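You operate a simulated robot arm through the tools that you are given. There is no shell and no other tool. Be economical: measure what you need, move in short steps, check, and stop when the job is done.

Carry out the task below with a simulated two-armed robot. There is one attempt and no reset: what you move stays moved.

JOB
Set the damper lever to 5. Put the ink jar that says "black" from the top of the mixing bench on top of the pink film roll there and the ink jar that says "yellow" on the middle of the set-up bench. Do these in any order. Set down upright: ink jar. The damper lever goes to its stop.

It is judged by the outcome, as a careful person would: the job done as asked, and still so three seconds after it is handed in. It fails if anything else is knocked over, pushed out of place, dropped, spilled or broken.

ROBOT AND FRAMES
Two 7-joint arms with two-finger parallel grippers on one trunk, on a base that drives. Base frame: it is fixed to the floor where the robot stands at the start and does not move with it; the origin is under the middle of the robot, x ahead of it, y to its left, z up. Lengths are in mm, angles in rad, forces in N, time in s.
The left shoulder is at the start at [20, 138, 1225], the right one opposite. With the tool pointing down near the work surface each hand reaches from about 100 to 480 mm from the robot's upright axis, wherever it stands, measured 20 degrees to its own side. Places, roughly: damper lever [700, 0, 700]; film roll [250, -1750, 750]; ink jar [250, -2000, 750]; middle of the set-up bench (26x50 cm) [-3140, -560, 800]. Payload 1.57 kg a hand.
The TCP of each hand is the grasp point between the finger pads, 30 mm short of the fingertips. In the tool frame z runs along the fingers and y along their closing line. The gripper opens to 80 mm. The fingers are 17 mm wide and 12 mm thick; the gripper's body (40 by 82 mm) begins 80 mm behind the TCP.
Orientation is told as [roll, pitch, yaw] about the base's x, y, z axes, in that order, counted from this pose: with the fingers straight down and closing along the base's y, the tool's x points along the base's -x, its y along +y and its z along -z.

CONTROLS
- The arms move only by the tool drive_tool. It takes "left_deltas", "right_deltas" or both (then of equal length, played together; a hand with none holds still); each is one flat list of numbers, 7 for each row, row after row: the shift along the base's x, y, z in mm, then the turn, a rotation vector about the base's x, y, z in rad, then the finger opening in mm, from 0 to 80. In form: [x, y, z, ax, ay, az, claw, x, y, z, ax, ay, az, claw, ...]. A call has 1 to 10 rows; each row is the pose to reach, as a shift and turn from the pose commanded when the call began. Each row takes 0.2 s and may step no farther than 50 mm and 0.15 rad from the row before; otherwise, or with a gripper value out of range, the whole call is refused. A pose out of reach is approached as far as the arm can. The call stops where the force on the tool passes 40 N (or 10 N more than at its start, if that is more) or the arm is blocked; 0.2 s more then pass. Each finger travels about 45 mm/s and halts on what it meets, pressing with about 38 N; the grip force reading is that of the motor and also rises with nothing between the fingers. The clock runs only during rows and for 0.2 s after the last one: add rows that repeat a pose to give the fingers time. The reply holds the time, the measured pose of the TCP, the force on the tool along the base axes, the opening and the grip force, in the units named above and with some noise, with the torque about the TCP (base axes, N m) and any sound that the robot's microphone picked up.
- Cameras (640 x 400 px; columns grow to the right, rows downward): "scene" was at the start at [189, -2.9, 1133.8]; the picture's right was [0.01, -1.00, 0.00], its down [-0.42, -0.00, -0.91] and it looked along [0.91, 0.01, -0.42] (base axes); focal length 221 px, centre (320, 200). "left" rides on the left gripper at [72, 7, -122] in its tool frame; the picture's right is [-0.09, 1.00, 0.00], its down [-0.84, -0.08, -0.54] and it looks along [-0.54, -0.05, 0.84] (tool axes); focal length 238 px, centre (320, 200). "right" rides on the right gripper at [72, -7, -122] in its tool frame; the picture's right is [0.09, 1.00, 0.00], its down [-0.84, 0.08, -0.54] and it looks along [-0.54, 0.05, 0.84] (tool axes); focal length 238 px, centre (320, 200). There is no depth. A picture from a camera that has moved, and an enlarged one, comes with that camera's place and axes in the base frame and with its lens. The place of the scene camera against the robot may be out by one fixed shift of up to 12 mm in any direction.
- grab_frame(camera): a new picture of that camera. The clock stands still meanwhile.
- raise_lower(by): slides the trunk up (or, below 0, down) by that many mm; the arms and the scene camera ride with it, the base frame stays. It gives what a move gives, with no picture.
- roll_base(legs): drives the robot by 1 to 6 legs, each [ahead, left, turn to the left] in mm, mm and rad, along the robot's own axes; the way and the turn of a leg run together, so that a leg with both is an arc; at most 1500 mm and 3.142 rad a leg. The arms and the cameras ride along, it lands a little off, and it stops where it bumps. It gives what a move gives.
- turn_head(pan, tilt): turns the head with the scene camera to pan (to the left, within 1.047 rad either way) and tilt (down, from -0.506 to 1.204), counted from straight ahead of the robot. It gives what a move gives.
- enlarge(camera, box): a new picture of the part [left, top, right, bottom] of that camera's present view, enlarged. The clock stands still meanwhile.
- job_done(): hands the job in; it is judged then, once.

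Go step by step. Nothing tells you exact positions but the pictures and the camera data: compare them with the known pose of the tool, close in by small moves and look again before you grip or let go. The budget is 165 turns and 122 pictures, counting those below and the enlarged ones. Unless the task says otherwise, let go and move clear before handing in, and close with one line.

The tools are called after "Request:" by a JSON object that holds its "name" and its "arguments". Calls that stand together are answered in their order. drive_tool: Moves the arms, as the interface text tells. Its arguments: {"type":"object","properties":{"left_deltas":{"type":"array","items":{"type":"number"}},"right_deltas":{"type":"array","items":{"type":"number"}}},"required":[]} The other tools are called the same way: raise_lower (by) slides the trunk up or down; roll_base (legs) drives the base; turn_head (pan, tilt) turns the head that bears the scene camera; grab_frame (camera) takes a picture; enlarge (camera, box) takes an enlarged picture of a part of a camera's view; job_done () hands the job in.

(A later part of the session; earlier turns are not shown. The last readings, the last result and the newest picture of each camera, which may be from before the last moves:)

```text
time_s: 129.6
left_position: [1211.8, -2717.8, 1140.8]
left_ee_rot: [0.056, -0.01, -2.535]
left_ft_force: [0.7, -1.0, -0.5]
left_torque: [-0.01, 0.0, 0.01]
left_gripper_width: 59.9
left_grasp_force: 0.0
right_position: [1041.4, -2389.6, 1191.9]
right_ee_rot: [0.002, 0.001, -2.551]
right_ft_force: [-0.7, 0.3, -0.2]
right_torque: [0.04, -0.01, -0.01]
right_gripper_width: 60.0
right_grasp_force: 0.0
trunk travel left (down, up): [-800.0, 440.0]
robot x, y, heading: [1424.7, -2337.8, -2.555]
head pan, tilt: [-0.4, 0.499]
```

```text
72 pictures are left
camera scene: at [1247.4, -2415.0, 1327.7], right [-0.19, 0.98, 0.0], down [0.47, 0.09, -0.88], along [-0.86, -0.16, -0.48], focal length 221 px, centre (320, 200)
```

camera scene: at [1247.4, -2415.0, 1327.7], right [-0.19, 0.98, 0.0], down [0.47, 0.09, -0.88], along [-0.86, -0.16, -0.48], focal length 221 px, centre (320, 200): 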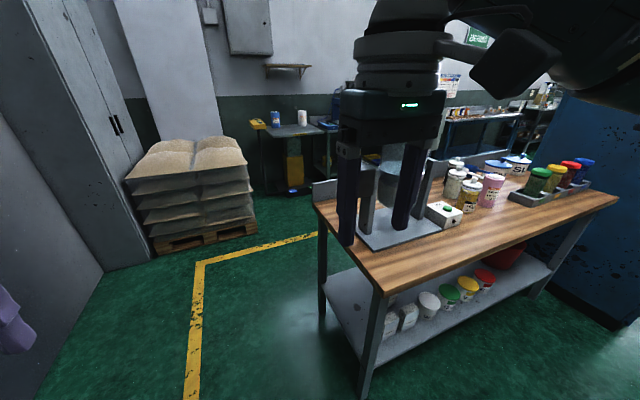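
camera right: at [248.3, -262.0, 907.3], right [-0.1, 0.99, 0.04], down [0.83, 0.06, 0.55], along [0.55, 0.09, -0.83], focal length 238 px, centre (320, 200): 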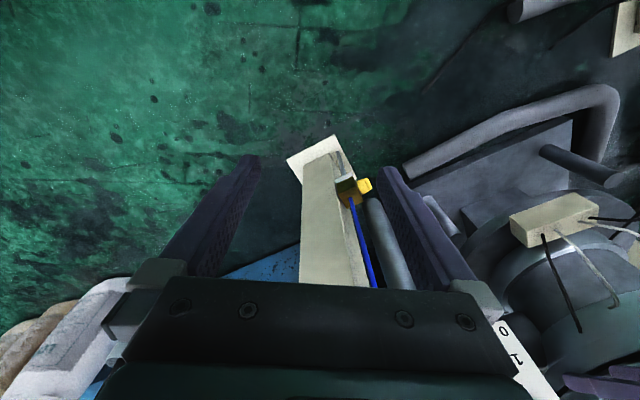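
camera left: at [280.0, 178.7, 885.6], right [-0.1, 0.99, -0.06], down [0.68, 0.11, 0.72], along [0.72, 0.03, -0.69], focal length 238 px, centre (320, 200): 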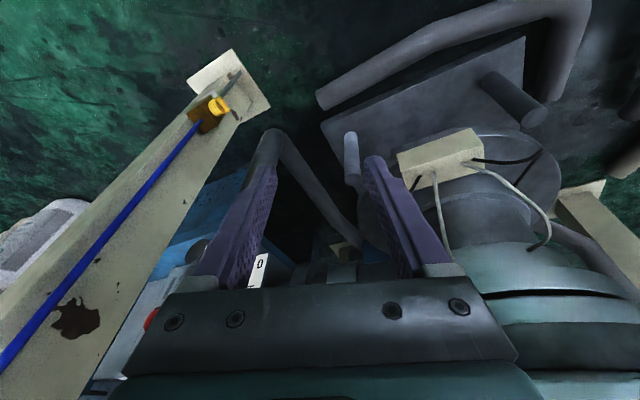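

The bench front is clearly visible with the jars and pink roll on it. I'll slide right along the bench to stand opposite them.

Request:
{"name": "roll_base", "arguments": {"legs": [[0, -850, -0.02]]}}

Request:
{"name": "turn_head", "arguments": {"pan": 0.0, "tilt": 0.6}}

Request:
{"name": "grab_frame", "arguments": {"camera": "scene"}}

```text
time_s: 134.1
left_position: [736.1, -1999.2, 1141.2]
left_ee_rot: [0.055, -0.011, -2.546]
left_ft_force: [0.5, 0.5, -0.8]
left_torque: [0.04, 0.01, 0.01]
left_gripper_width: 60.0
left_grasp_force: 0.1
right_position: [570.5, -1669.0, 1190.3]
right_ee_rot: [0.003, 0.001, -2.563]
right_ft_force: [-0.2, 0.3, 0.2]
right_torque: [0.01, 0.02, 0.02]
right_gripper_width: 60.0
right_grasp_force: 0.0
trunk travel left (down, up): [-800.0, 440.0]
robot x, y, heading: [952.6, -1621.1, -2.564]
head pan, tilt: [-0.4, 0.499]
```

```text
time_s: 135.0
left_position: [735.4, -1998.1, 1141.1]
left_ee_rot: [0.053, -0.012, -2.548]
left_ft_force: [0.7, 0.5, -0.2]
left_torque: [0.0, 0.0, -0.02]
left_gripper_width: 60.1
left_grasp_force: 0.1
right_position: [568.7, -1668.8, 1191.3]
right_ee_rot: [0.002, 0.002, -2.56]
right_ft_force: [0.1, -0.8, -0.3]
right_torque: [0.01, 0.0, 0.01]
right_gripper_width: 59.9
right_grasp_force: 0.0
trunk travel left (down, up): [-800.0, 440.0]
robot x, y, heading: [954.5, -1622.9, -2.573]
head pan, tilt: [0.0, 0.6]
```

```text
71 pictures are left
camera scene: at [791.8, -1728.7, 1318.6], right [-0.54, 0.84, 0.0], down [0.47, 0.31, -0.83], along [-0.69, -0.45, -0.56], focal length 221 px, centre (320, 200)
```

scene: 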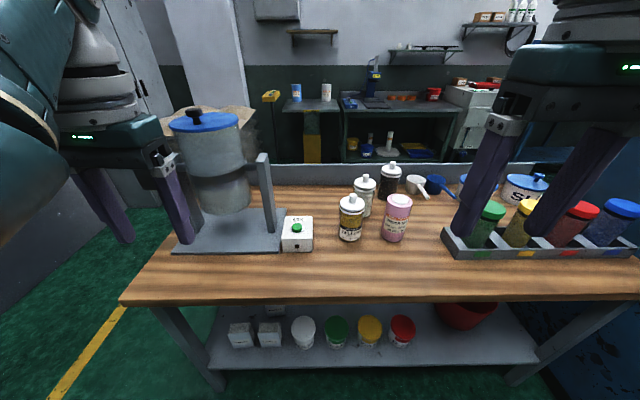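

Now I have a clear frontal view of the bench. I'll enlarge the jars and roll to read the labels.

Request:
{"name": "enlarge", "arguments": {"camera": "scene", "box": [310, 150, 460, 250]}}

```text
4.00 times, centred on (385, 200) of scene
camera zoom: at [791.8, -1728.7, 1318.6], right [-0.54, 0.84, 0.0], down [0.47, 0.31, -0.83], along [-0.69, -0.45, -0.56], focal length 884 px, centre (60, 200)
```

zoom: 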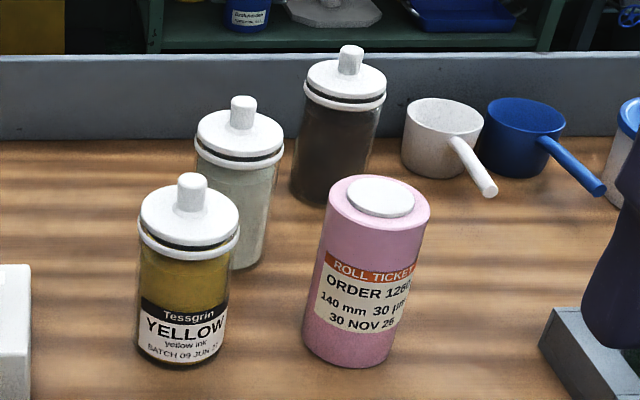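

The yellow jar is in front and a dark jar sits at the very back near the upstand, too deep to reach from here. It's within easy reach from the back side, where I can also check its label, so I'll drive round the bench end.

Request:
{"name": "roll_base", "arguments": {"legs": [[0, 880, 0], [800, 0, 0], [700, 0, 0], [0, 0, 3.13], [0, 600, 0], [0, 500, 0]]}}

Request:
{"name": "turn_head", "arguments": {"pan": 0.0, "tilt": 0.6}}

Request:
{"name": "grab_frame", "arguments": {"camera": "scene"}}

```text
time_s: 159.7
left_position: [-230.1, -1873.0, 1140.1]
left_ee_rot: [0.054, -0.01, 0.608]
left_ft_force: [-0.1, -0.6, 0.0]
left_torque: [-0.01, 0.0, 0.03]
left_gripper_width: 60.0
left_grasp_force: 0.1
right_position: [-59.2, -2200.5, 1191.6]
right_ee_rot: [0.001, 0.001, 0.592]
right_ft_force: [0.5, 0.6, -0.5]
right_torque: [0.02, 0.0, 0.01]
right_gripper_width: 60.1
right_grasp_force: 0.0
trunk travel left (down, up): [-800.0, 440.0]
robot x, y, heading: [-441.0, -2247.9, 0.593]
head pan, tilt: [0.0, 0.6]
```

```text
time_s: 160.3
left_position: [-230.1, -1871.2, 1140.6]
left_ee_rot: [0.055, -0.011, 0.607]
left_ft_force: [0.4, -0.5, -0.1]
left_torque: [0.02, -0.01, 0.0]
left_gripper_width: 60.0
left_grasp_force: 0.0
right_position: [-59.9, -2201.5, 1190.5]
right_ee_rot: [0.002, 0.001, 0.592]
right_ft_force: [-0.2, 0.2, 0.1]
right_torque: [0.01, 0.01, -0.03]
right_gripper_width: 59.8
right_grasp_force: 0.0
trunk travel left (down, up): [-800.0, 440.0]
robot x, y, heading: [-443.8, -2250.8, 0.585]
head pan, tilt: [0.0, 0.6]
```

```text
69 pictures are left
camera scene: at [-288.2, -2150.0, 1318.6], right [0.55, -0.83, 0.0], down [-0.47, -0.31, -0.83], along [0.69, 0.46, -0.56], focal length 221 px, centre (320, 200)
```

scene: 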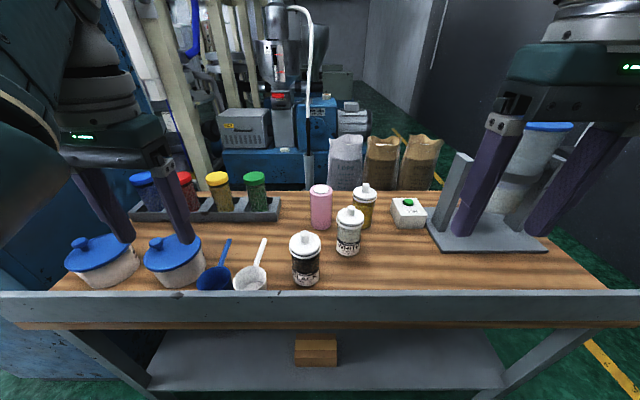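

From the back the labels face me. Enlarging to read them.

Request:
{"name": "enlarge", "arguments": {"camera": "scene", "box": [270, 175, 400, 295]}}

```text
3.33 times, centred on (335, 235) of scene
camera zoom: at [-288.2, -2150.0, 1318.6], right [0.55, -0.83, 0.0], down [-0.47, -0.31, -0.83], along [0.69, 0.46, -0.56], focal length 737 px, centre (270, 83)
```

zoom: 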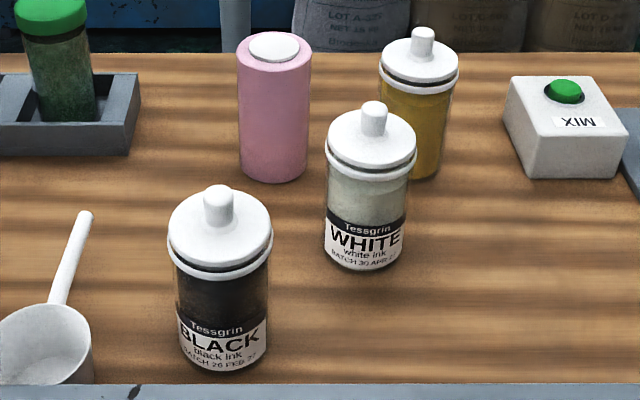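

BLACK is the dark jar at about (-7, -1920), knob top near z≈975; WHITE is between. I'll shift right and a little ahead so the black jar sits in the left hand's reach, and bring the left hand over for a close look.

Request:
{"name": "roll_base", "arguments": {"legs": [[0, -130, 0], [60, 0, 0], [40, 0, 0]]}}

Request:
{"name": "turn_head", "arguments": {"pan": 0.1, "tilt": 0.9}}

Request:
{"name": "grab_frame", "arguments": {"camera": "scene"}}

Request:
{"name": "grab_frame", "arguments": {"camera": "left"}}

```text
time_s: 162.7
left_position: [-74.1, -1923.8, 1140.5]
left_ee_rot: [0.054, -0.01, 0.605]
left_ft_force: [-0.2, -0.1, -0.4]
left_torque: [0.02, 0.02, -0.02]
left_gripper_width: 60.0
left_grasp_force: 0.1
right_position: [95.0, -2253.2, 1189.6]
right_ee_rot: [0.001, 0.002, 0.589]
right_ft_force: [-0.5, 0.3, -0.4]
right_torque: [-0.01, 0.0, 0.01]
right_gripper_width: 60.0
right_grasp_force: 0.0
trunk travel left (down, up): [-800.0, 440.0]
robot x, y, heading: [-291.2, -2304.8, 0.584]
head pan, tilt: [0.0, 0.6]
```

```text
time_s: 163.4
left_position: [-74.1, -1924.8, 1139.8]
left_ee_rot: [0.053, -0.01, 0.606]
left_ft_force: [-0.9, 0.3, -0.7]
left_torque: [0.03, -0.01, -0.02]
left_gripper_width: 60.3
left_grasp_force: 0.0
right_position: [95.4, -2251.7, 1191.7]
right_ee_rot: [0.002, 0.003, 0.59]
right_ft_force: [-0.9, -0.2, -0.1]
right_torque: [0.01, 0.04, 0.02]
right_gripper_width: 60.0
right_grasp_force: 0.0
trunk travel left (down, up): [-800.0, 440.0]
robot x, y, heading: [-289.1, -2302.5, 0.587]
head pan, tilt: [0.099, 0.901]
```

```text
67 pictures are left
camera scene: at [-148.4, -2202.7, 1293.9], right [0.63, -0.77, 0.0], down [-0.61, -0.5, -0.62], along [0.48, 0.39, -0.78], focal length 221 px, centre (320, 200)
```

scene: 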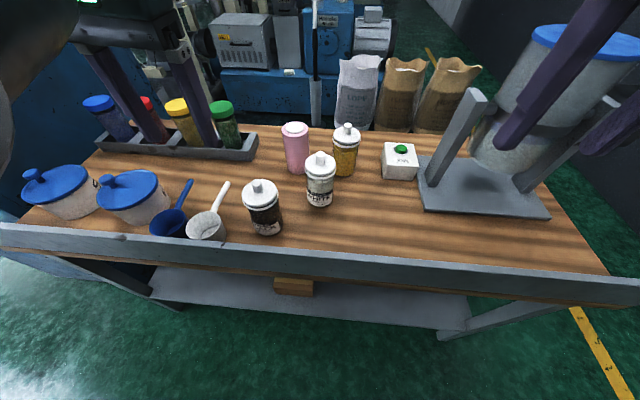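

```text
66 pictures are left
camera left: at [-135.0, -1965.2, 1263.4], right [-0.49, 0.87, 0.05], down [0.74, 0.39, 0.55], along [0.45, 0.31, -0.84], focal length 238 px, centre (320, 200)
```

left: 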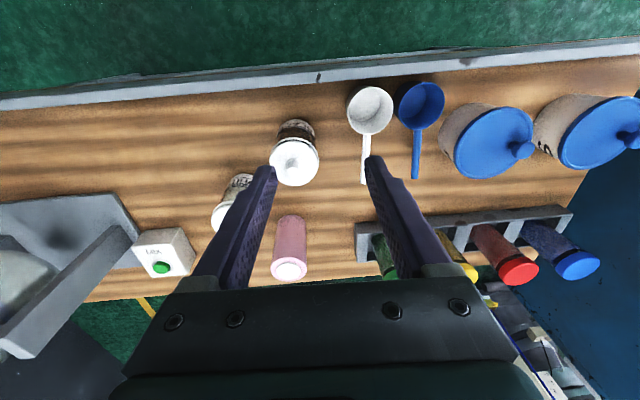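

The left camera gives the black knob at about (-9, -1918). I'll move the left hand above it, square it up, and look again.

Request:
{"name": "drive_tool", "arguments": {"left_deltas": [22, 2, 0, -0.02, -0.015, 0, 60, 44, 4, -15, -0.045, -0.031, 0, 60, 66, 6, -35, -0.045, -0.031, 0, 60, 66, 6, -65, -0.045, -0.031, 0, 60]}}

Request:
{"name": "grab_frame", "arguments": {"camera": "left"}}

```text
time_s: 164.4
left_position: [-9.7, -1918.0, 1075.1]
left_ee_rot: [0.0, -0.011, 0.607]
left_ft_force: [-0.1, -0.7, 0.3]
left_torque: [-0.01, 0.01, 0.03]
left_gripper_width: 60.1
left_grasp_force: 0.1
right_position: [95.8, -2250.8, 1190.1]
right_ee_rot: [0.003, 0.002, 0.59]
right_ft_force: [-0.1, 0.4, -0.6]
right_torque: [0.0, 0.01, 0.0]
right_gripper_width: 60.1
right_grasp_force: 0.0
trunk travel left (down, up): [-800.0, 440.0]
robot x, y, heading: [-288.0, -2300.5, 0.588]
head pan, tilt: [0.099, 0.901]
```

```text
65 pictures are left
camera left: at [-73.4, -1954.6, 1197.6], right [-0.49, 0.87, 0.0], down [0.73, 0.41, 0.55], along [0.48, 0.27, -0.83], focal length 238 px, centre (320, 200)
```

left: 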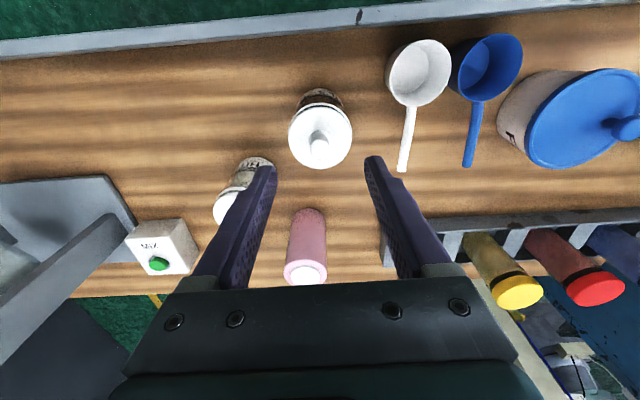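

The knob is nearly centred laterally. I'll enlarge to measure the knob position more precisely before descending.

Request:
{"name": "enlarge", "arguments": {"camera": "left", "box": [260, 80, 380, 180]}}

```text
4.00 times, centred on (320, 130) of left
camera zoom: at [-73.4, -1954.6, 1197.6], right [-0.49, 0.87, 0.0], down [0.73, 0.41, 0.55], along [0.48, 0.27, -0.83], focal length 953 px, centre (320, 480)
```

zoom: 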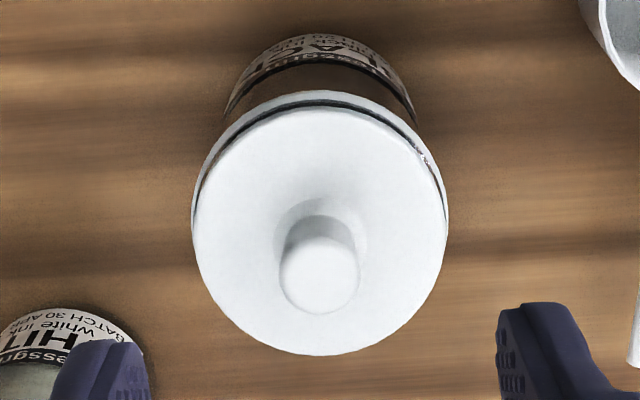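

The knob is about 20 mm across and 34 mm tall, slightly forward of the hand at roughly (3, -1911). I'll shift there, come lower (tips still above the knob), and re-measure.

Request:
{"name": "drive_tool", "arguments": {"left_deltas": [12, 7, 0, 0, 0.008, 0, 60, 12, 7, -25, 0, 0.01, 0, 60, 12, 7, -45, 0, 0.01, 0, 60]}}

Request:
{"name": "enlarge", "arguments": {"camera": "left", "box": [260, 80, 380, 180]}}

```text
time_s: 165.2
left_position: [-8.8, -1918.8, 1037.5]
left_ee_rot: [0.005, -0.002, 0.606]
left_ft_force: [-0.6, -0.5, 0.0]
left_torque: [0.0, -0.04, 0.05]
left_gripper_width: 60.0
left_grasp_force: 0.1
left hand out of reach, approached as far as the arm can: row 2, 3
right_position: [95.1, -2253.2, 1192.4]
right_ee_rot: [0.001, 0.004, 0.589]
right_ft_force: [0.7, 0.7, -0.6]
right_torque: [0.03, -0.03, 0.02]
right_gripper_width: 60.1
right_grasp_force: 0.1
trunk travel left (down, up): [-800.0, 440.0]
robot x, y, heading: [-284.2, -2301.0, 0.586]
head pan, tilt: [0.099, 0.901]
```

```text
4.00 times, centred on (320, 130) of left
camera zoom: at [-71.3, -1954.6, 1160.4], right [-0.49, 0.87, 0.01], down [0.73, 0.41, 0.54], along [0.47, 0.27, -0.84], focal length 953 px, centre (320, 480)
```

zoom: 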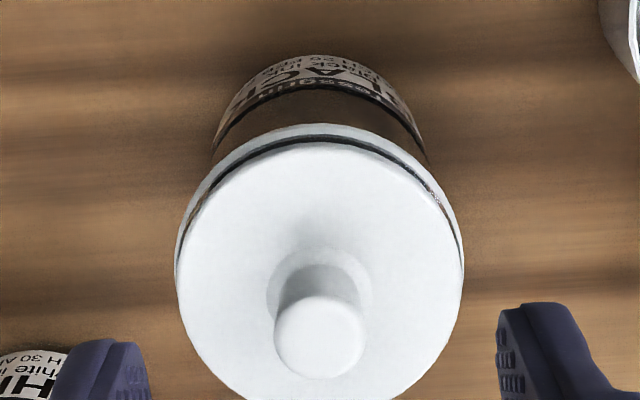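

I'm at the reach limit for this trunk height. I'll raise both hands 100 mm and lower the trunk 100 mm, which gains reach while the hands stay put in space.

Request:
{"name": "drive_tool", "arguments": {"left_deltas": [0, 0, 30, 0, 0, 0, 60, 0, 0, 60, 0, 0, 0, 60, 0, 0, 100, 0, 0, 0, 60], "right_deltas": [0, 0, 30, 0, 0, 0, 60, 0, 0, 60, 0, 0, 0, 60, 0, 0, 100, 0, 0, 0, 60]}}

Request:
{"name": "raise_lower", "arguments": {"by": -110}}

Request:
{"name": "drive_tool", "arguments": {"left_deltas": [7, 4, 0, 0, 0, 0, 50, 14, 9, 0, 0, 0, 0, 50]}}

Request:
{"name": "grab_frame", "arguments": {"camera": "left"}}

```text
time_s: 166.1
left_position: [16.0, -1904.8, 1129.7]
left_ee_rot: [0.004, 0.001, 0.607]
left_ft_force: [0.5, -0.1, 0.5]
left_torque: [0.02, -0.05, -0.05]
left_gripper_width: 60.0
left_grasp_force: 0.1
left hand out of reach, approached as far as the arm can: row 1, 2, 3
right_position: [97.4, -2252.0, 1292.7]
right_ee_rot: [0.0, 0.005, 0.589]
right_ft_force: [-0.3, 0.6, 0.4]
right_torque: [0.02, -0.01, -0.03]
right_gripper_width: 59.9
right_grasp_force: 0.1
trunk travel left (down, up): [-800.0, 440.0]
robot x, y, heading: [-287.7, -2303.2, 0.587]
head pan, tilt: [0.099, 0.901]
```

```text
time_s: 167.5
left_position: [16.3, -1903.1, 1020.1]
left_ee_rot: [0.004, -0.001, 0.608]
left_ft_force: [0.3, 0.3, 0.5]
left_torque: [0.01, -0.01, 0.0]
left_gripper_width: 60.2
left_grasp_force: 0.0
right_position: [96.5, -2252.2, 1183.0]
right_ee_rot: [0.001, 0.001, 0.591]
right_ft_force: [0.6, 0.0, -1.3]
right_torque: [-0.01, 0.01, -0.02]
right_gripper_width: 60.1
right_grasp_force: 0.0
trunk travel left (down, up): [-690.0, 550.0]
robot x, y, heading: [-284.3, -2298.5, 0.588]
head pan, tilt: [0.099, 0.901]
```

```text
time_s: 168.1
left_position: [16.4, -1904.0, 1022.3]
left_ee_rot: [0.005, 0.0, 0.607]
left_ft_force: [-0.7, -0.9, -0.2]
left_torque: [0.0, -0.04, -0.02]
left_gripper_width: 49.9
left_grasp_force: 0.1
left hand out of reach, approached as far as the arm can: row 1, 2
right_position: [95.9, -2251.8, 1181.2]
right_ee_rot: [0.002, 0.001, 0.59]
right_ft_force: [-1.4, -0.3, -0.4]
right_torque: [0.0, -0.01, -0.01]
right_gripper_width: 60.1
right_grasp_force: 0.0
trunk travel left (down, up): [-690.0, 550.0]
robot x, y, heading: [-286.7, -2301.8, 0.583]
head pan, tilt: [0.099, 0.901]
```

```text
62 pictures are left
camera left: at [-46.4, -1940.5, 1145.4], right [-0.49, 0.87, 0.01], down [0.73, 0.41, 0.54], along [0.47, 0.27, -0.84], focal length 238 px, centre (320, 200)
```

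left: 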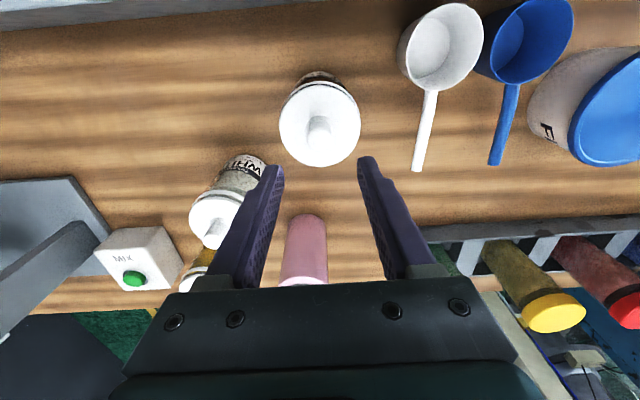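

Reach is fine now. The knob works out at about (1, -1912); I'm centring over it and coming down to just above the knob.

Request:
{"name": "drive_tool", "arguments": {"left_deltas": [-15, -8, 0, 0, 0, 0, 50, -15, -8, -14, 0, 0, 0, 50]}}

Request:
{"name": "enlarge", "arguments": {"camera": "left", "box": [260, 80, 380, 180]}}

```text
time_s: 168.7
left_position: [11.9, -1907.4, 1005.9]
left_ee_rot: [0.006, 0.003, 0.608]
left_ft_force: [-0.1, 0.7, 0.5]
left_torque: [0.03, -0.02, 0.04]
left_gripper_width: 49.9
left_grasp_force: 0.0
left hand out of reach, approached as far as the arm can: row 1, 2
right_position: [96.1, -2252.2, 1182.5]
right_ee_rot: [0.001, 0.002, 0.59]
right_ft_force: [0.8, 0.6, -0.5]
right_torque: [-0.01, -0.01, 0.01]
right_gripper_width: 59.8
right_grasp_force: 0.2
trunk travel left (down, up): [-690.0, 550.0]
robot x, y, heading: [-284.7, -2304.7, 0.587]
head pan, tilt: [0.099, 0.901]
```

```text
4.00 times, centred on (320, 130) of left
camera zoom: at [-50.2, -1942.2, 1128.7], right [-0.49, 0.87, 0.01], down [0.73, 0.41, 0.54], along [0.47, 0.27, -0.84], focal length 953 px, centre (320, 480)
```

zoom: 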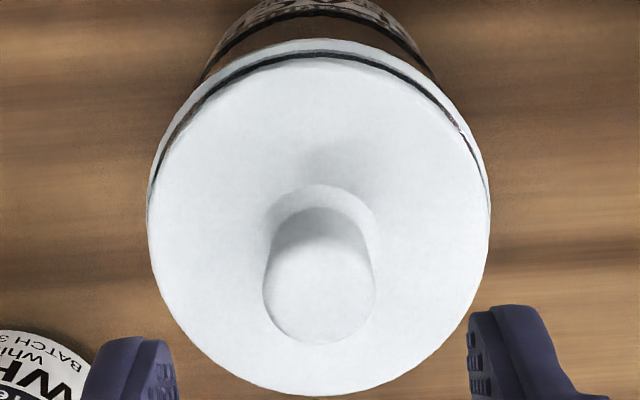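

This spot is right at the radius limit with the tool vertical. I'll tilt the tool 0.3 rad forward about its closing axis, which keeps the grasp valid and gains reach.

Request:
{"name": "drive_tool", "arguments": {"left_deltas": [-6, -5, 8, 0.083, -0.12, 0, 50, -12, -10, 10, 0.166, -0.25, 0, 50, -12, -10, 10, 0.166, -0.25, 0, 50]}}

Request:
{"name": "grab_frame", "arguments": {"camera": "left"}}

```text
refused: row 2 steps farther than a row can; nothing moved
```

```text
60 pictures are left
camera left: at [-50.2, -1942.2, 1128.7], right [-0.49, 0.87, 0.01], down [0.73, 0.41, 0.54], along [0.47, 0.27, -0.84], focal length 238 px, centre (320, 200)
```

left: 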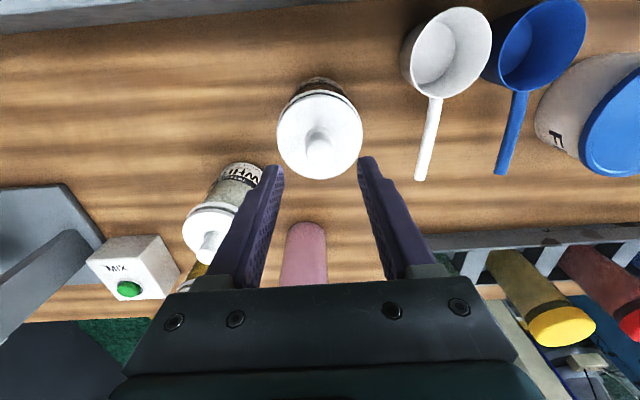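

The row was refused because the turn step was slightly too big; I'll split it into smaller steps.

Request:
{"name": "drive_tool", "arguments": {"left_deltas": [-4, -3, 6, 0.055, -0.083, 0, 50, -8, -6, 10, 0.11, -0.166, 0, 50, -12, -10, 10, 0.166, -0.25, 0, 50, -12, -10, 10, 0.166, -0.25, 0, 50]}}

Request:
{"name": "grab_frame", "arguments": {"camera": "left"}}

```text
time_s: 169.7
left_position: [67.1, -1882.9, 997.0]
left_ee_rot: [-0.003, -0.3, 0.608]
left_ft_force: [-0.1, 0.5, -0.2]
left_torque: [0.0, 0.01, 0.03]
left_gripper_width: 50.1
left_grasp_force: 0.0
left hand out of reach, approached as far as the arm can: row 1, 2, 3, 4
right_position: [96.7, -2251.4, 1182.8]
right_ee_rot: [0.002, 0.002, 0.589]
right_ft_force: [-0.9, -0.5, -0.3]
right_torque: [0.0, 0.01, -0.02]
right_gripper_width: 60.0
right_grasp_force: 0.1
trunk travel left (down, up): [-690.0, 550.0]
robot x, y, heading: [-286.3, -2302.8, 0.583]
head pan, tilt: [0.099, 0.901]
```

```text
59 pictures are left
camera left: at [-24.8, -1936.7, 1093.6], right [-0.5, 0.87, 0.03], down [0.57, 0.3, 0.77], along [0.66, 0.39, -0.64], focal length 238 px, centre (320, 200)
```

left: 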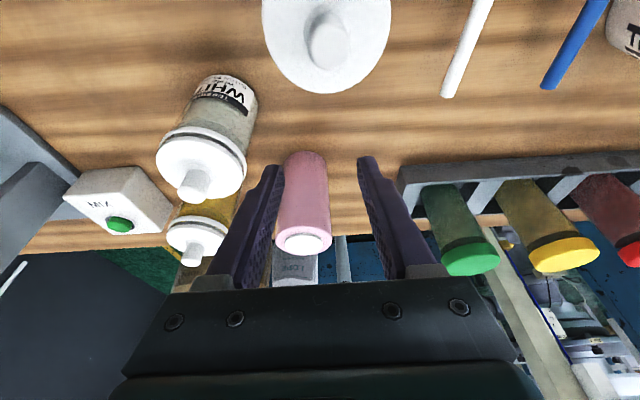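

The hand swung outward; the arm seems to be stretched straight. I'll raise and pull it back toward the robot to un-stretch it and see where it lands.

Request:
{"name": "drive_tool", "arguments": {"left_deltas": [0, 0, 30, 0, 0, 0, 50, -25, -16, 50, 0, 0, 0, 50, -50, -33, 60, 0, 0, 0, 50, -80, -52, 60, 0, 0, 0, 50]}}

```text
time_s: 170.7
left_position: [78.0, -1885.7, 1044.5]
left_ee_rot: [-0.002, -0.297, 0.607]
left_ft_force: [0.9, 0.2, 0.1]
left_torque: [0.01, -0.05, -0.02]
left_gripper_width: 49.9
left_grasp_force: 0.0
left hand out of reach, approached as far as the arm can: row 1, 2, 3, 4
right_position: [95.6, -2252.0, 1182.0]
right_ee_rot: [0.001, 0.001, 0.589]
right_ft_force: [-0.1, -0.1, 0.4]
right_torque: [-0.01, -0.01, 0.04]
right_gripper_width: 59.9
right_grasp_force: 0.0
trunk travel left (down, up): [-690.0, 550.0]
robot x, y, heading: [-286.2, -2300.9, 0.588]
head pan, tilt: [0.099, 0.901]
```

It's stuck with a large gap between commanded and actual pose. I'll bring the command back to the actual pose first, then retract in small steps with the tool tilt unwinding.

Request:
{"name": "drive_tool", "arguments": {"left_deltas": [42, 22, -8, 0, 0, 0, 50, 84, 44, -16, 0, 0, 0, 50, 126, 66, -24, 0, 0, 0, 50, 160, 84, -30, 0, 0, 0, 50, 150, 74, -15, 0, 0, 0, 50, 140, 64, 0, 0, 0, 0, 50, 130, 54, 15, 0, 0, 0, 50, 120, 44, 30, 0, 0, 0, 50, 105, 34, 40, 0, 0, 0, 50, 90, 24, 50, 0, 0, 0, 50]}}

Request:
{"name": "grab_frame", "arguments": {"camera": "scene"}}

```text
time_s: 172.9
left_position: [89.1, -1894.9, 1093.6]
left_ee_rot: [-0.001, -0.299, 0.607]
left_ft_force: [-0.9, 0.2, -0.2]
left_torque: [0.02, -0.03, 0.04]
left_gripper_width: 49.8
left_grasp_force: 0.1
left hand out of reach, approached as far as the arm can: row 1, 2, 3, 4, 5, 6, 7, 8, 9, 10
right_position: [97.0, -2251.9, 1182.8]
right_ee_rot: [0.003, 0.001, 0.59]
right_ft_force: [0.1, -0.2, -0.4]
right_torque: [0.03, 0.02, 0.01]
right_gripper_width: 60.1
right_grasp_force: 0.0
trunk travel left (down, up): [-690.0, 550.0]
robot x, y, heading: [-283.4, -2301.9, 0.586]
head pan, tilt: [0.099, 0.901]
```

```text
58 pictures are left
camera scene: at [-148.5, -2202.8, 1183.8], right [0.63, -0.77, 0.0], down [-0.61, -0.5, -0.62], along [0.48, 0.39, -0.78], focal length 221 px, centre (320, 200)
```

scene: 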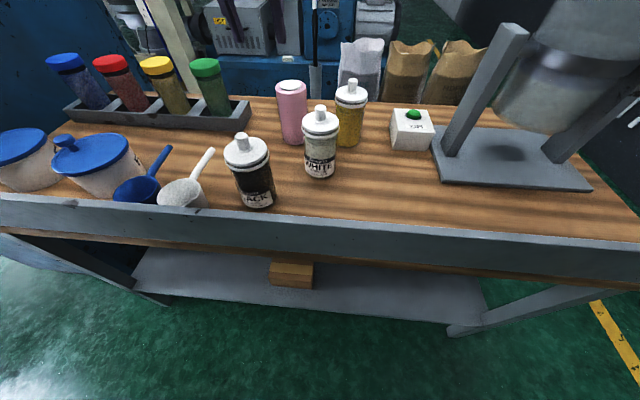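

Height follows commands but the horizontal is pinned outward, so the commanded point may lie beyond reach. I'll command a clear retraction toward the robot and see.

Request:
{"name": "drive_tool", "arguments": {"left_deltas": [-40, -27, 0, 0, 0, 0, 50, -80, -54, 0, 0, 0, 0, 50, -120, -81, 0, 0, 0, 0, 50, -160, -108, 0, 0, 0, 0, 50, -200, -135, 0, 0, 0, 0, 50]}}

```text
time_s: 174.1
left_position: [112.9, -1964.6, 1080.6]
left_ee_rot: [0.0, -0.298, 0.609]
left_ft_force: [0.5, -0.4, 0.4]
left_torque: [0.02, -0.03, 0.01]
left_gripper_width: 50.1
left_grasp_force: 0.1
left hand out of reach, approached as far as the arm can: row 1, 2, 3, 4, 5
right_position: [95.3, -2251.3, 1182.2]
right_ee_rot: [0.001, 0.002, 0.59]
right_ft_force: [-1.0, 0.1, -0.2]
right_torque: [0.01, -0.01, 0.02]
right_gripper_width: 59.9
right_grasp_force: 0.0
trunk travel left (down, up): [-690.0, 550.0]
robot x, y, heading: [-287.3, -2304.8, 0.584]
head pan, tilt: [0.099, 0.901]
```

The left arm has been stuck fully straight (singular elbow) since I stretched it. I'll put the target moderately inside reach and hold it, to give the elbow time to bend.

Request:
{"name": "drive_tool", "arguments": {"left_deltas": [40, 22, 5, 0, 0, 0, 50, 80, 44, 10, 0, 0, 0, 50, 120, 66, 15, 0, 0, 0, 50, 160, 88, 20, 0, 0, 0, 50, 200, 110, 25, 0, 0, 0, 50, 240, 132, 30, 0, 0, 0, 50, 280, 154, 35, 0, 0, 0, 50, 310, 172, 40, 0, 0, 0, 50, 310, 172, 40, 0, 0, 0, 50, 310, 172, 40, 0, 0, 0, 50]}}

Request:
{"name": "drive_tool", "arguments": {"left_deltas": [0, 0, 20, 0, 0.1, 0, 50, 0, 0, 40, -0.05, 0.2, 0, 50, 0, 0, 60, -0.1, 0.3, 0, 50, 0, 0, 60, -0.15, 0.4, 0, 50, 0, 0, 60, -0.15, 0.4, 0, 50, 0, 0, 60, -0.15, 0.4, 0, 50]}}

```text
time_s: 176.3
left_position: [105.2, -1930.5, 1110.4]
left_ee_rot: [-0.003, -0.299, 0.607]
left_ft_force: [0.9, -0.5, -0.2]
left_torque: [0.0, -0.01, 0.0]
left_gripper_width: 49.5
left_grasp_force: 0.1
left hand out of reach, approached as far as the arm can: row 1, 2, 3, 4, 5, 6, 7, 8, 9, 10
right_position: [97.1, -2252.0, 1182.5]
right_ee_rot: [0.0, 0.002, 0.589]
right_ft_force: [-1.1, -0.7, 0.2]
right_torque: [0.01, 0.01, 0.03]
right_gripper_width: 60.2
right_grasp_force: 0.1
trunk travel left (down, up): [-690.0, 550.0]
robot x, y, heading: [-284.1, -2303.3, 0.585]
head pan, tilt: [0.099, 0.901]
```

```text
time_s: 177.7
left_position: [16.1, -1953.9, 1163.3]
left_ee_rot: [0.099, 0.112, 0.6]
left_ft_force: [-0.6, 0.9, 0.7]
left_torque: [-0.01, 0.03, 0.02]
left_gripper_width: 49.7
left_grasp_force: 0.1
left hand out of reach, approached as far as the arm can: row 1, 2, 3, 4, 5, 6
right_position: [96.7, -2251.6, 1181.5]
right_ee_rot: [0.001, 0.003, 0.59]
right_ft_force: [0.4, -0.1, -0.1]
right_torque: [0.0, 0.0, -0.01]
right_gripper_width: 60.0
right_grasp_force: 0.1
trunk travel left (down, up): [-690.0, 550.0]
robot x, y, heading: [-283.1, -2303.1, 0.582]
head pan, tilt: [0.099, 0.901]
```

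The left arm stays stuck straight, but the right arm works. I'll leave the left raised out of the way and shift the base left and slightly ahead so the right hand can pick the black jar well inside its reach.

Request:
{"name": "roll_base", "arguments": {"legs": [[0, 325, 0], [30, 0, 0], [30, 0, 0]]}}

Request:
{"name": "grab_frame", "arguments": {"camera": "scene"}}

Request:
{"name": "grab_frame", "arguments": {"camera": "right"}}

```text
time_s: 180.7
left_position: [-115.0, -1648.1, 1163.6]
left_ee_rot: [0.103, 0.118, 0.599]
left_ft_force: [0.4, 0.4, 0.0]
left_torque: [0.04, 0.0, -0.01]
left_gripper_width: 50.0
left_grasp_force: 0.0
right_position: [-35.4, -1945.5, 1182.1]
right_ee_rot: [0.002, 0.002, 0.59]
right_ft_force: [-1.2, 0.3, 1.0]
right_torque: [-0.01, 0.01, 0.02]
right_gripper_width: 60.1
right_grasp_force: 0.1
trunk travel left (down, up): [-690.0, 550.0]
robot x, y, heading: [-419.6, -1995.3, 0.588]
head pan, tilt: [0.099, 0.901]
```

```text
57 pictures are left
camera scene: at [-279.7, -1896.1, 1183.8], right [0.63, -0.77, 0.0], down [-0.61, -0.5, -0.62], along [0.48, 0.39, -0.78], focal length 221 px, centre (320, 200)
```

scene: 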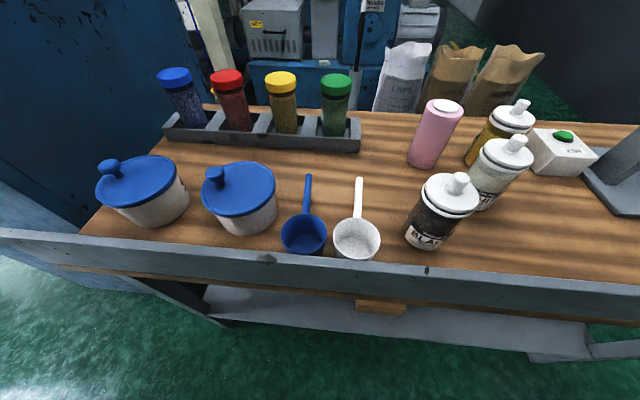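

```text
56 pictures are left
camera right: at [-90.6, -1991.9, 1304.9], right [-0.63, 0.78, 0.0], down [0.65, 0.53, 0.54], along [0.42, 0.34, -0.84], focal length 238 px, centre (320, 200)
```

right: 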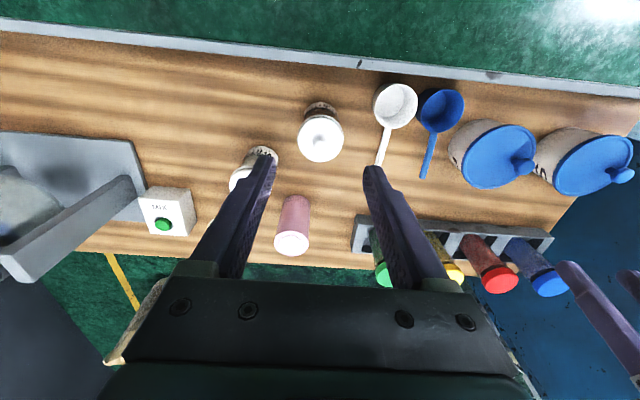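

The black jar is now 400 mm ahead and 165 mm to the right, well within the right hand's reach. Moving the right hand above it.

Request:
{"name": "drive_tool", "arguments": {"right_deltas": [20, 17, -10, 0, 0, 0, 55, 41, 35, -40, 0, 0, 0, 52, 41, 35, -85, 0, 0, 0, 50, 41, 35, -125, 0, 0, 0, 50, 41, 35, -155, 0, 0, 0, 50]}}

Request:
{"name": "enlarge", "arguments": {"camera": "right", "box": [240, 80, 400, 190]}}

```text
time_s: 181.9
left_position: [-114.0, -1648.3, 1162.5]
left_ee_rot: [0.101, 0.116, 0.598]
left_ft_force: [0.3, 0.3, 0.3]
left_torque: [0.0, 0.0, -0.02]
left_gripper_width: 49.9
left_grasp_force: 0.0
right_position: [8.2, -1910.9, 1026.8]
right_ee_rot: [0.0, 0.001, 0.589]
right_ft_force: [-0.7, 0.2, -1.4]
right_torque: [-0.03, -0.01, 0.0]
right_gripper_width: 50.1
right_grasp_force: 0.1
trunk travel left (down, up): [-690.0, 550.0]
robot x, y, heading: [-416.9, -1993.1, 0.587]
head pan, tilt: [0.099, 0.901]
```

```text
3.64 times, centred on (320, 135) of right
camera zoom: at [-48.9, -1956.9, 1149.5], right [-0.63, 0.78, 0.0], down [0.65, 0.53, 0.54], along [0.42, 0.34, -0.84], focal length 867 px, centre (320, 436)
```

zoom: 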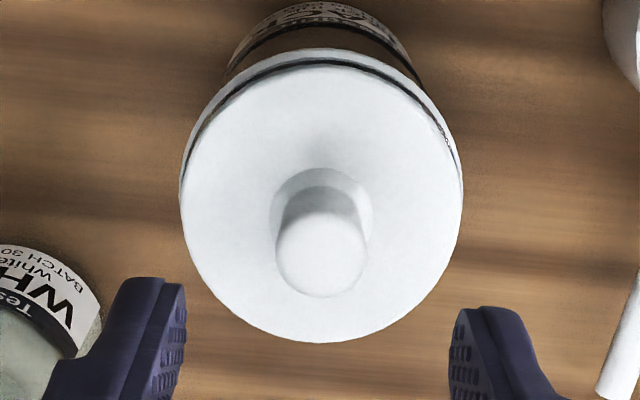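

The knob fix is (5.5, -1912, top z≈966). Descending to put the tips around the knob, then closing.

Request:
{"name": "drive_tool", "arguments": {"right_deltas": [-2, -1, -20, 0, 0, 0, 50, -2, -1, -40, 0, 0, 0, 50, -2, -1, -57, 0, 0, 0, 50]}}

Request:
{"name": "grab_frame", "arguments": {"camera": "right"}}

```text
time_s: 182.7
left_position: [-116.0, -1648.4, 1162.7]
left_ee_rot: [0.102, 0.115, 0.6]
left_ft_force: [-0.1, 0.7, -0.2]
left_torque: [-0.01, 0.01, 0.03]
left_gripper_width: 50.1
left_grasp_force: 0.1
right_position: [5.1, -1911.2, 971.6]
right_ee_rot: [0.002, 0.003, 0.592]
right_ft_force: [-0.6, -0.5, -0.8]
right_torque: [-0.01, -0.03, 0.01]
right_gripper_width: 49.9
right_grasp_force: 0.0
trunk travel left (down, up): [-690.0, 550.0]
robot x, y, heading: [-417.0, -1996.7, 0.586]
head pan, tilt: [0.099, 0.901]
```

```text
54 pictures are left
camera right: at [-51.8, -1958.3, 1093.7], right [-0.63, 0.78, 0.0], down [0.65, 0.53, 0.54], along [0.42, 0.34, -0.84], focal length 238 px, centre (320, 200)
```

right: 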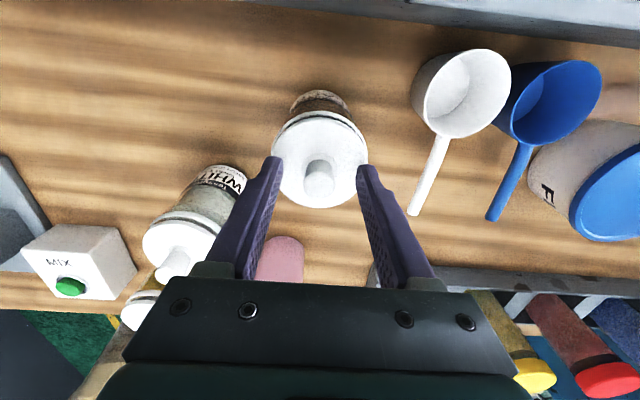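

Alignment looks right, so I'm closing on the knob.

Request:
{"name": "drive_tool", "arguments": {"right_deltas": [0, 0, 0, 0, 0, 0, 30, 0, 0, 0, 0, 0, 0, 12, 0, 0, 0, 0, 0, 0, 10, 0, 0, 0, 0, 0, 0, 10]}}

Request:
{"name": "drive_tool", "arguments": {"right_deltas": [0, 0, 5, 0, 0, 0, 10, 0, 0, 15, 0, 0, 0, 10, 0, 0, 30, 0, 0, 0, 10]}}

Request:
{"name": "grab_frame", "arguments": {"camera": "right"}}

Request:
{"name": "grab_frame", "arguments": {"camera": "scene"}}

```text
time_s: 183.7
left_position: [-114.3, -1648.0, 1163.8]
left_ee_rot: [0.102, 0.115, 0.597]
left_ft_force: [-0.7, -0.3, -0.4]
left_torque: [-0.01, -0.01, 0.02]
left_gripper_width: 49.7
left_grasp_force: 0.0
right_position: [5.2, -1911.9, 971.8]
right_ee_rot: [0.0, 0.002, 0.59]
right_ft_force: [-0.7, -0.6, 0.1]
right_torque: [-0.02, 0.01, 0.03]
right_gripper_width: 20.2
right_grasp_force: 32.7
trunk travel left (down, up): [-690.0, 550.0]
robot x, y, heading: [-420.7, -1996.7, 0.587]
head pan, tilt: [0.099, 0.901]
heard: snap
```

```text
time_s: 184.5
left_position: [-115.3, -1648.1, 1163.1]
left_ee_rot: [0.101, 0.115, 0.597]
left_ft_force: [0.4, 0.2, -0.9]
left_torque: [0.04, 0.0, -0.02]
left_gripper_width: 50.0
left_grasp_force: 0.1
right_position: [6.0, -1909.0, 1001.6]
right_ee_rot: [0.001, 0.002, 0.59]
right_ft_force: [-0.1, 0.3, -0.8]
right_torque: [0.0, 0.05, 0.04]
right_gripper_width: 20.1
right_grasp_force: 34.1
trunk travel left (down, up): [-690.0, 550.0]
robot x, y, heading: [-418.8, -1994.0, 0.586]
head pan, tilt: [0.099, 0.901]
```

```text
53 pictures are left
camera right: at [-51.0, -1957.3, 1123.8], right [-0.63, 0.78, 0.0], down [0.65, 0.53, 0.54], along [0.42, 0.34, -0.84], focal length 238 px, centre (320, 200)
```

right: 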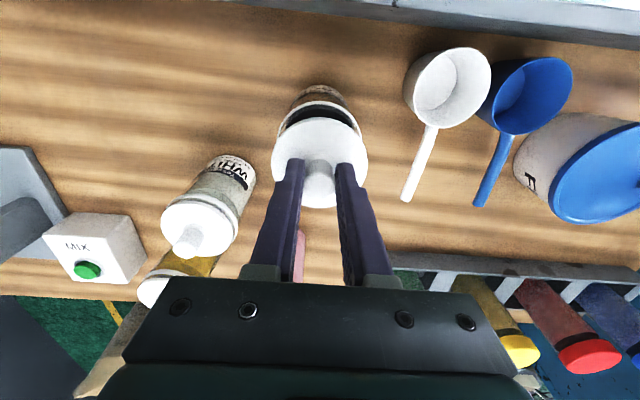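

```text
52 pictures are left
camera scene: at [-279.7, -1896.1, 1183.8], right [0.63, -0.77, 0.0], down [-0.61, -0.5, -0.62], along [0.48, 0.39, -0.78], focal length 221 px, centre (320, 200)
```

scene: 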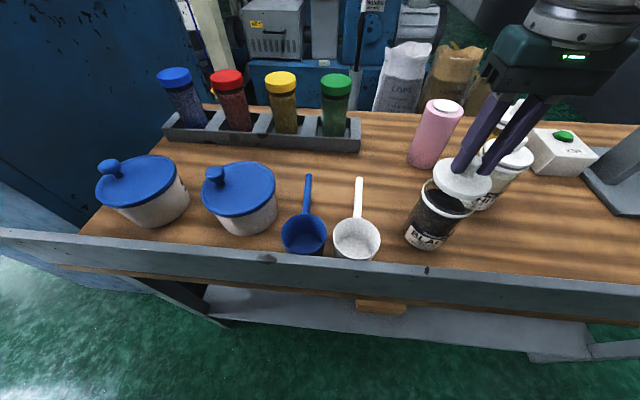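

There was a snap and the lid has come off; it isn't fixed and the jar stayed put. I'll set the lid straight back down, press it on, and grip the jar's body instead.

Request:
{"name": "drive_tool", "arguments": {"right_deltas": [0, -1, -15, 0, 0, 0, 10, 0, -2, -24, 0, 0, 0, 10, 0, -2, -30, 0, 0, 0, 10, 0, -2, -32, 0, 0, 0, 10, 0, -2, -34, 0, 0, 0, 10, 0, -2, -36, 0, 0, 0, 10]}}

Request:
{"name": "grab_frame", "arguments": {"camera": "scene"}}

Request:
{"name": "grab_frame", "arguments": {"camera": "right"}}

```text
time_s: 185.5
left_position: [-114.7, -1647.9, 1163.5]
left_ee_rot: [0.102, 0.114, 0.597]
left_ft_force: [-0.3, -1.1, 0.6]
left_torque: [0.03, 0.0, 0.0]
left_gripper_width: 50.0
left_grasp_force: 0.0
right_position: [7.9, -1909.8, 974.6]
right_ee_rot: [0.007, -0.013, 0.593]
right_ft_force: [-2.1, -3.1, 19.1]
right_torque: [-0.38, -0.49, -0.02]
right_gripper_width: 21.5
right_grasp_force: 34.6
trunk travel left (down, up): [-690.0, 550.0]
robot x, y, heading: [-422.8, -1994.9, 0.587]
head pan, tilt: [0.099, 0.901]
stopped in row 4 (right hand): the force on the tool passed its limit at 43 N (the readings are from after the stop); the commanded pose is now the measured one
```

```text
51 pictures are left
camera scene: at [-278.9, -1896.4, 1183.8], right [0.63, -0.77, 0.0], down [-0.61, -0.5, -0.62], along [0.48, 0.39, -0.78], focal length 221 px, centre (320, 200)
```

scene: 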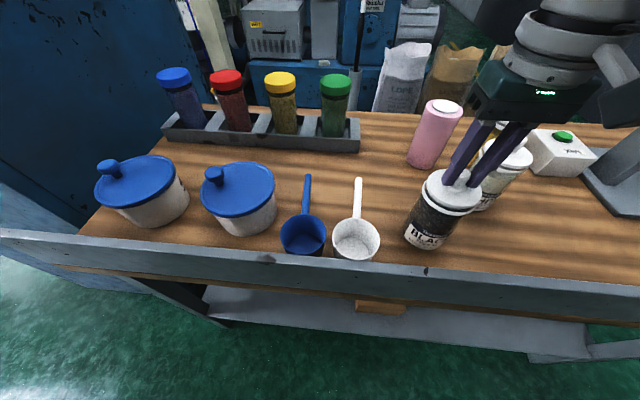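

```text
50 pictures are left
camera right: at [-48.7, -1958.5, 1096.1], right [-0.63, 0.78, 0.0], down [0.65, 0.52, 0.55], along [0.43, 0.35, -0.83], focal length 238 px, centre (320, 200)
```

right: 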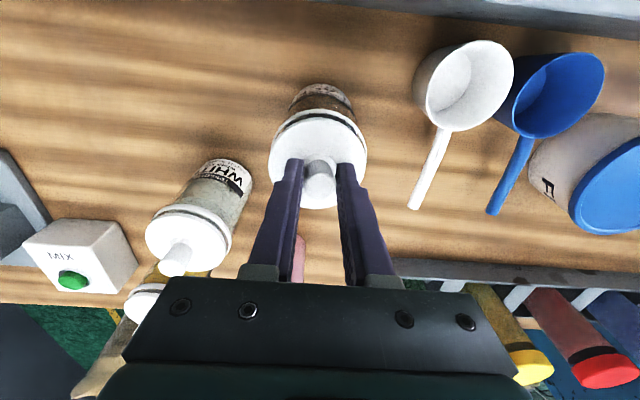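

The lid seems nearly seated, perhaps a couple of millimetres off. Enlarging to check.

Request:
{"name": "enlarge", "arguments": {"camera": "right", "box": [240, 70, 400, 220]}}

Request:
{"name": "enlarge", "arguments": {"camera": "scene", "box": [390, 160, 500, 260]}}

```text
2.67 times, centred on (320, 145) of right
camera zoom: at [-48.7, -1958.5, 1096.1], right [-0.63, 0.78, 0.0], down [0.65, 0.52, 0.55], along [0.43, 0.35, -0.83], focal length 636 px, centre (320, 347)
```

zoom: 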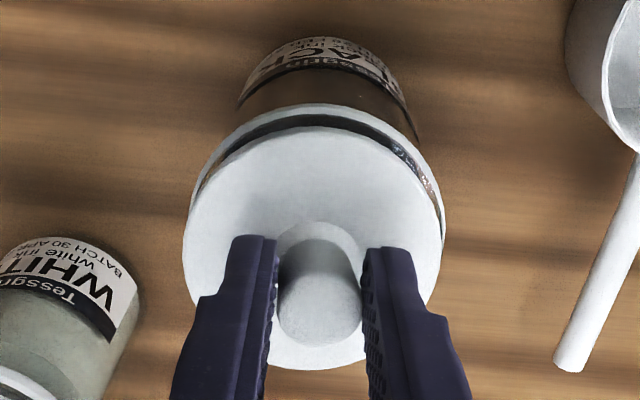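

```text
4.00 times, centred on (445, 210) of scene
camera zoom: at [-278.9, -1896.4, 1183.8], right [0.63, -0.77, 0.0], down [-0.61, -0.5, -0.62], along [0.48, 0.39, -0.78], focal length 884 px, centre (-180, 160)
```

zoom: 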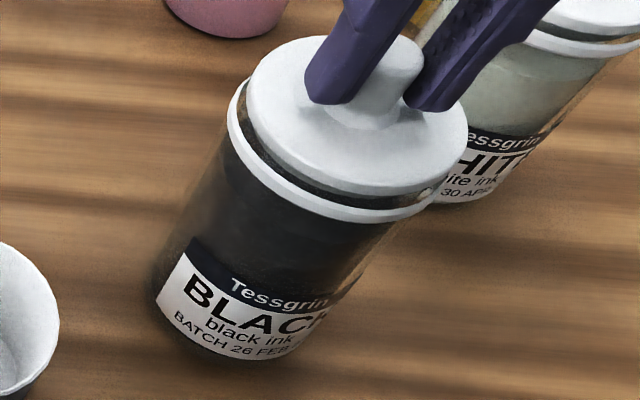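

The lid sits about 3 mm forward of the rim. I'll lift it a little, shift it back by that, and press down again.

Request:
{"name": "drive_tool", "arguments": {"right_deltas": [0, 0, 5, 0, 0, 0, 10, -2.7, -2.1, 6, -0.007, 0.013, 0, 10, -2.7, -2.1, 2, -0.007, 0.013, 0, 10, -2.7, -2.1, 0, -0.007, 0.013, 0, 10, -2.7, -2.1, -2, -0.007, 0.013, 0, 10, -2.7, -2.1, -4, -0.007, 0.013, 0, 10, -2.7, -2.1, -6, -0.007, 0.013, 0, 10]}}

Request:
{"name": "enlarge", "arguments": {"camera": "scene", "box": [390, 160, 500, 260]}}

```text
time_s: 186.9
left_position: [-113.5, -1649.3, 1162.6]
left_ee_rot: [0.103, 0.113, 0.598]
left_ft_force: [-0.7, 0.1, -0.2]
left_torque: [-0.02, 0.02, -0.05]
left_gripper_width: 50.1
left_grasp_force: 0.1
right_position: [6.9, -1911.5, 971.2]
right_ee_rot: [0.007, -0.004, 0.593]
right_ft_force: [-1.7, -2.1, 20.1]
right_torque: [-0.45, -0.44, -0.04]
right_gripper_width: 20.8
right_grasp_force: 34.4
trunk travel left (down, up): [-690.0, 550.0]
robot x, y, heading: [-414.9, -1992.0, 0.589]
head pan, tilt: [0.099, 0.901]
stopped in row 7 (right hand): the force on the tool passed its limit at 40 N (the readings are from after the stop); the commanded pose is now the measured one
```

```text
4.00 times, centred on (445, 210) of scene
camera zoom: at [-278.9, -1896.4, 1183.6], right [0.63, -0.77, 0.0], down [-0.61, -0.5, -0.62], along [0.48, 0.39, -0.78], focal length 884 px, centre (-180, 160)
```

zoom: 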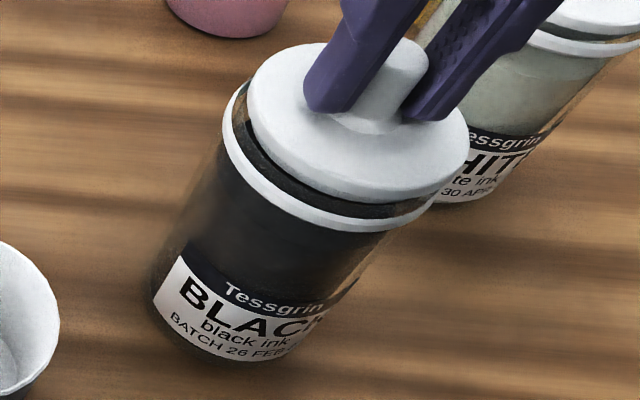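

The lid still looks offset, with the jar nudged slightly. I'll check the relative position from the right camera.

Request:
{"name": "enlarge", "arguments": {"camera": "right", "box": [240, 70, 400, 220]}}

```text
2.67 times, centred on (320, 145) of right
camera zoom: at [-49.6, -1959.1, 1094.6], right [-0.63, 0.77, 0.01], down [0.65, 0.53, 0.55], along [0.42, 0.35, -0.84], focal length 636 px, centre (320, 347)
```

zoom: 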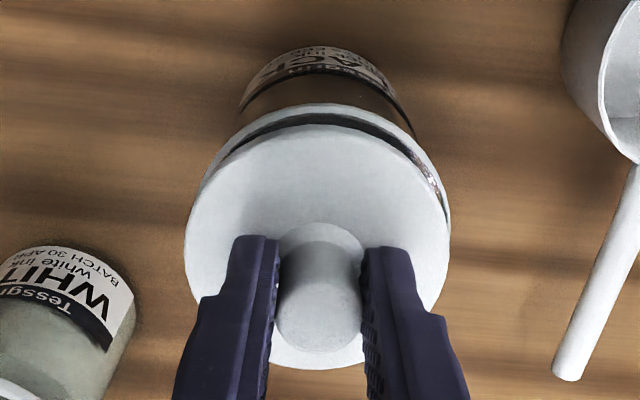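

The lid is about 2 mm off toward the right and forward. I'll lift it clear, shift, and press once more, listening for a snap.

Request:
{"name": "drive_tool", "arguments": {"right_deltas": [0, 0, 8, 0, 0, 0, 10, 0, 0, 14, -0.005, 0.003, 0, 10, -3.5, -0.7, 14, -0.007, 0.004, 0, 10, -3.5, -0.7, 14, -0.007, 0.004, 0, 10]}}

Request:
{"name": "enlarge", "arguments": {"camera": "scene", "box": [390, 160, 500, 260]}}

```text
time_s: 187.9
left_position: [-114.9, -1646.9, 1163.1]
left_ee_rot: [0.102, 0.117, 0.597]
left_ft_force: [0.3, -0.2, 1.5]
left_torque: [-0.02, 0.03, -0.01]
left_gripper_width: 49.9
left_grasp_force: 0.0
right_position: [0.9, -1912.0, 985.2]
right_ee_rot: [0.005, 0.008, 0.594]
right_ft_force: [0.2, 0.3, -0.8]
right_torque: [0.0, -0.02, -0.01]
right_gripper_width: 20.2
right_grasp_force: 34.2
trunk travel left (down, up): [-690.0, 550.0]
robot x, y, heading: [-420.1, -1995.5, 0.584]
head pan, tilt: [0.099, 0.901]
```

```text
4.00 times, centred on (445, 210) of scene
camera zoom: at [-279.7, -1896.1, 1183.8], right [0.63, -0.77, 0.0], down [-0.61, -0.5, -0.62], along [0.48, 0.39, -0.78], focal length 884 px, centre (-180, 160)
```

zoom: 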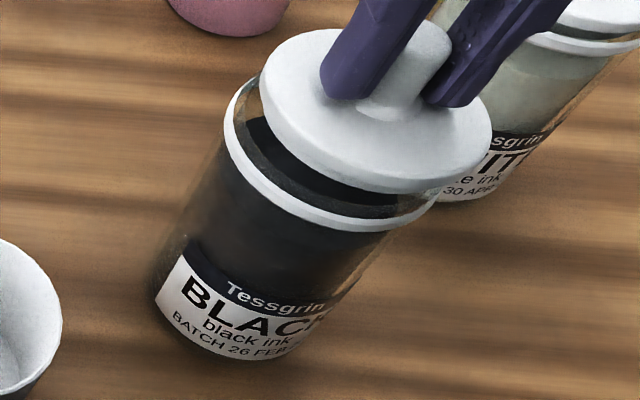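

Checking the same from the right camera with the lid lifted, to measure the rim centre.

Request:
{"name": "enlarge", "arguments": {"camera": "right", "box": [240, 70, 400, 220]}}

```text
2.67 times, centred on (320, 145) of right
camera zoom: at [-54.7, -1959.3, 1108.1], right [-0.63, 0.77, 0.01], down [0.66, 0.53, 0.54], along [0.41, 0.34, -0.84], focal length 636 px, centre (320, 347)
```

zoom: 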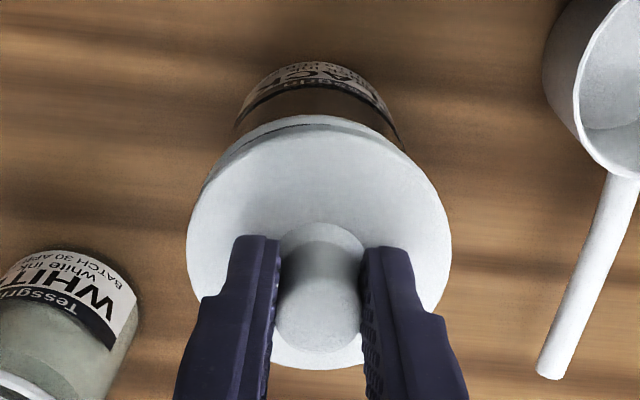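

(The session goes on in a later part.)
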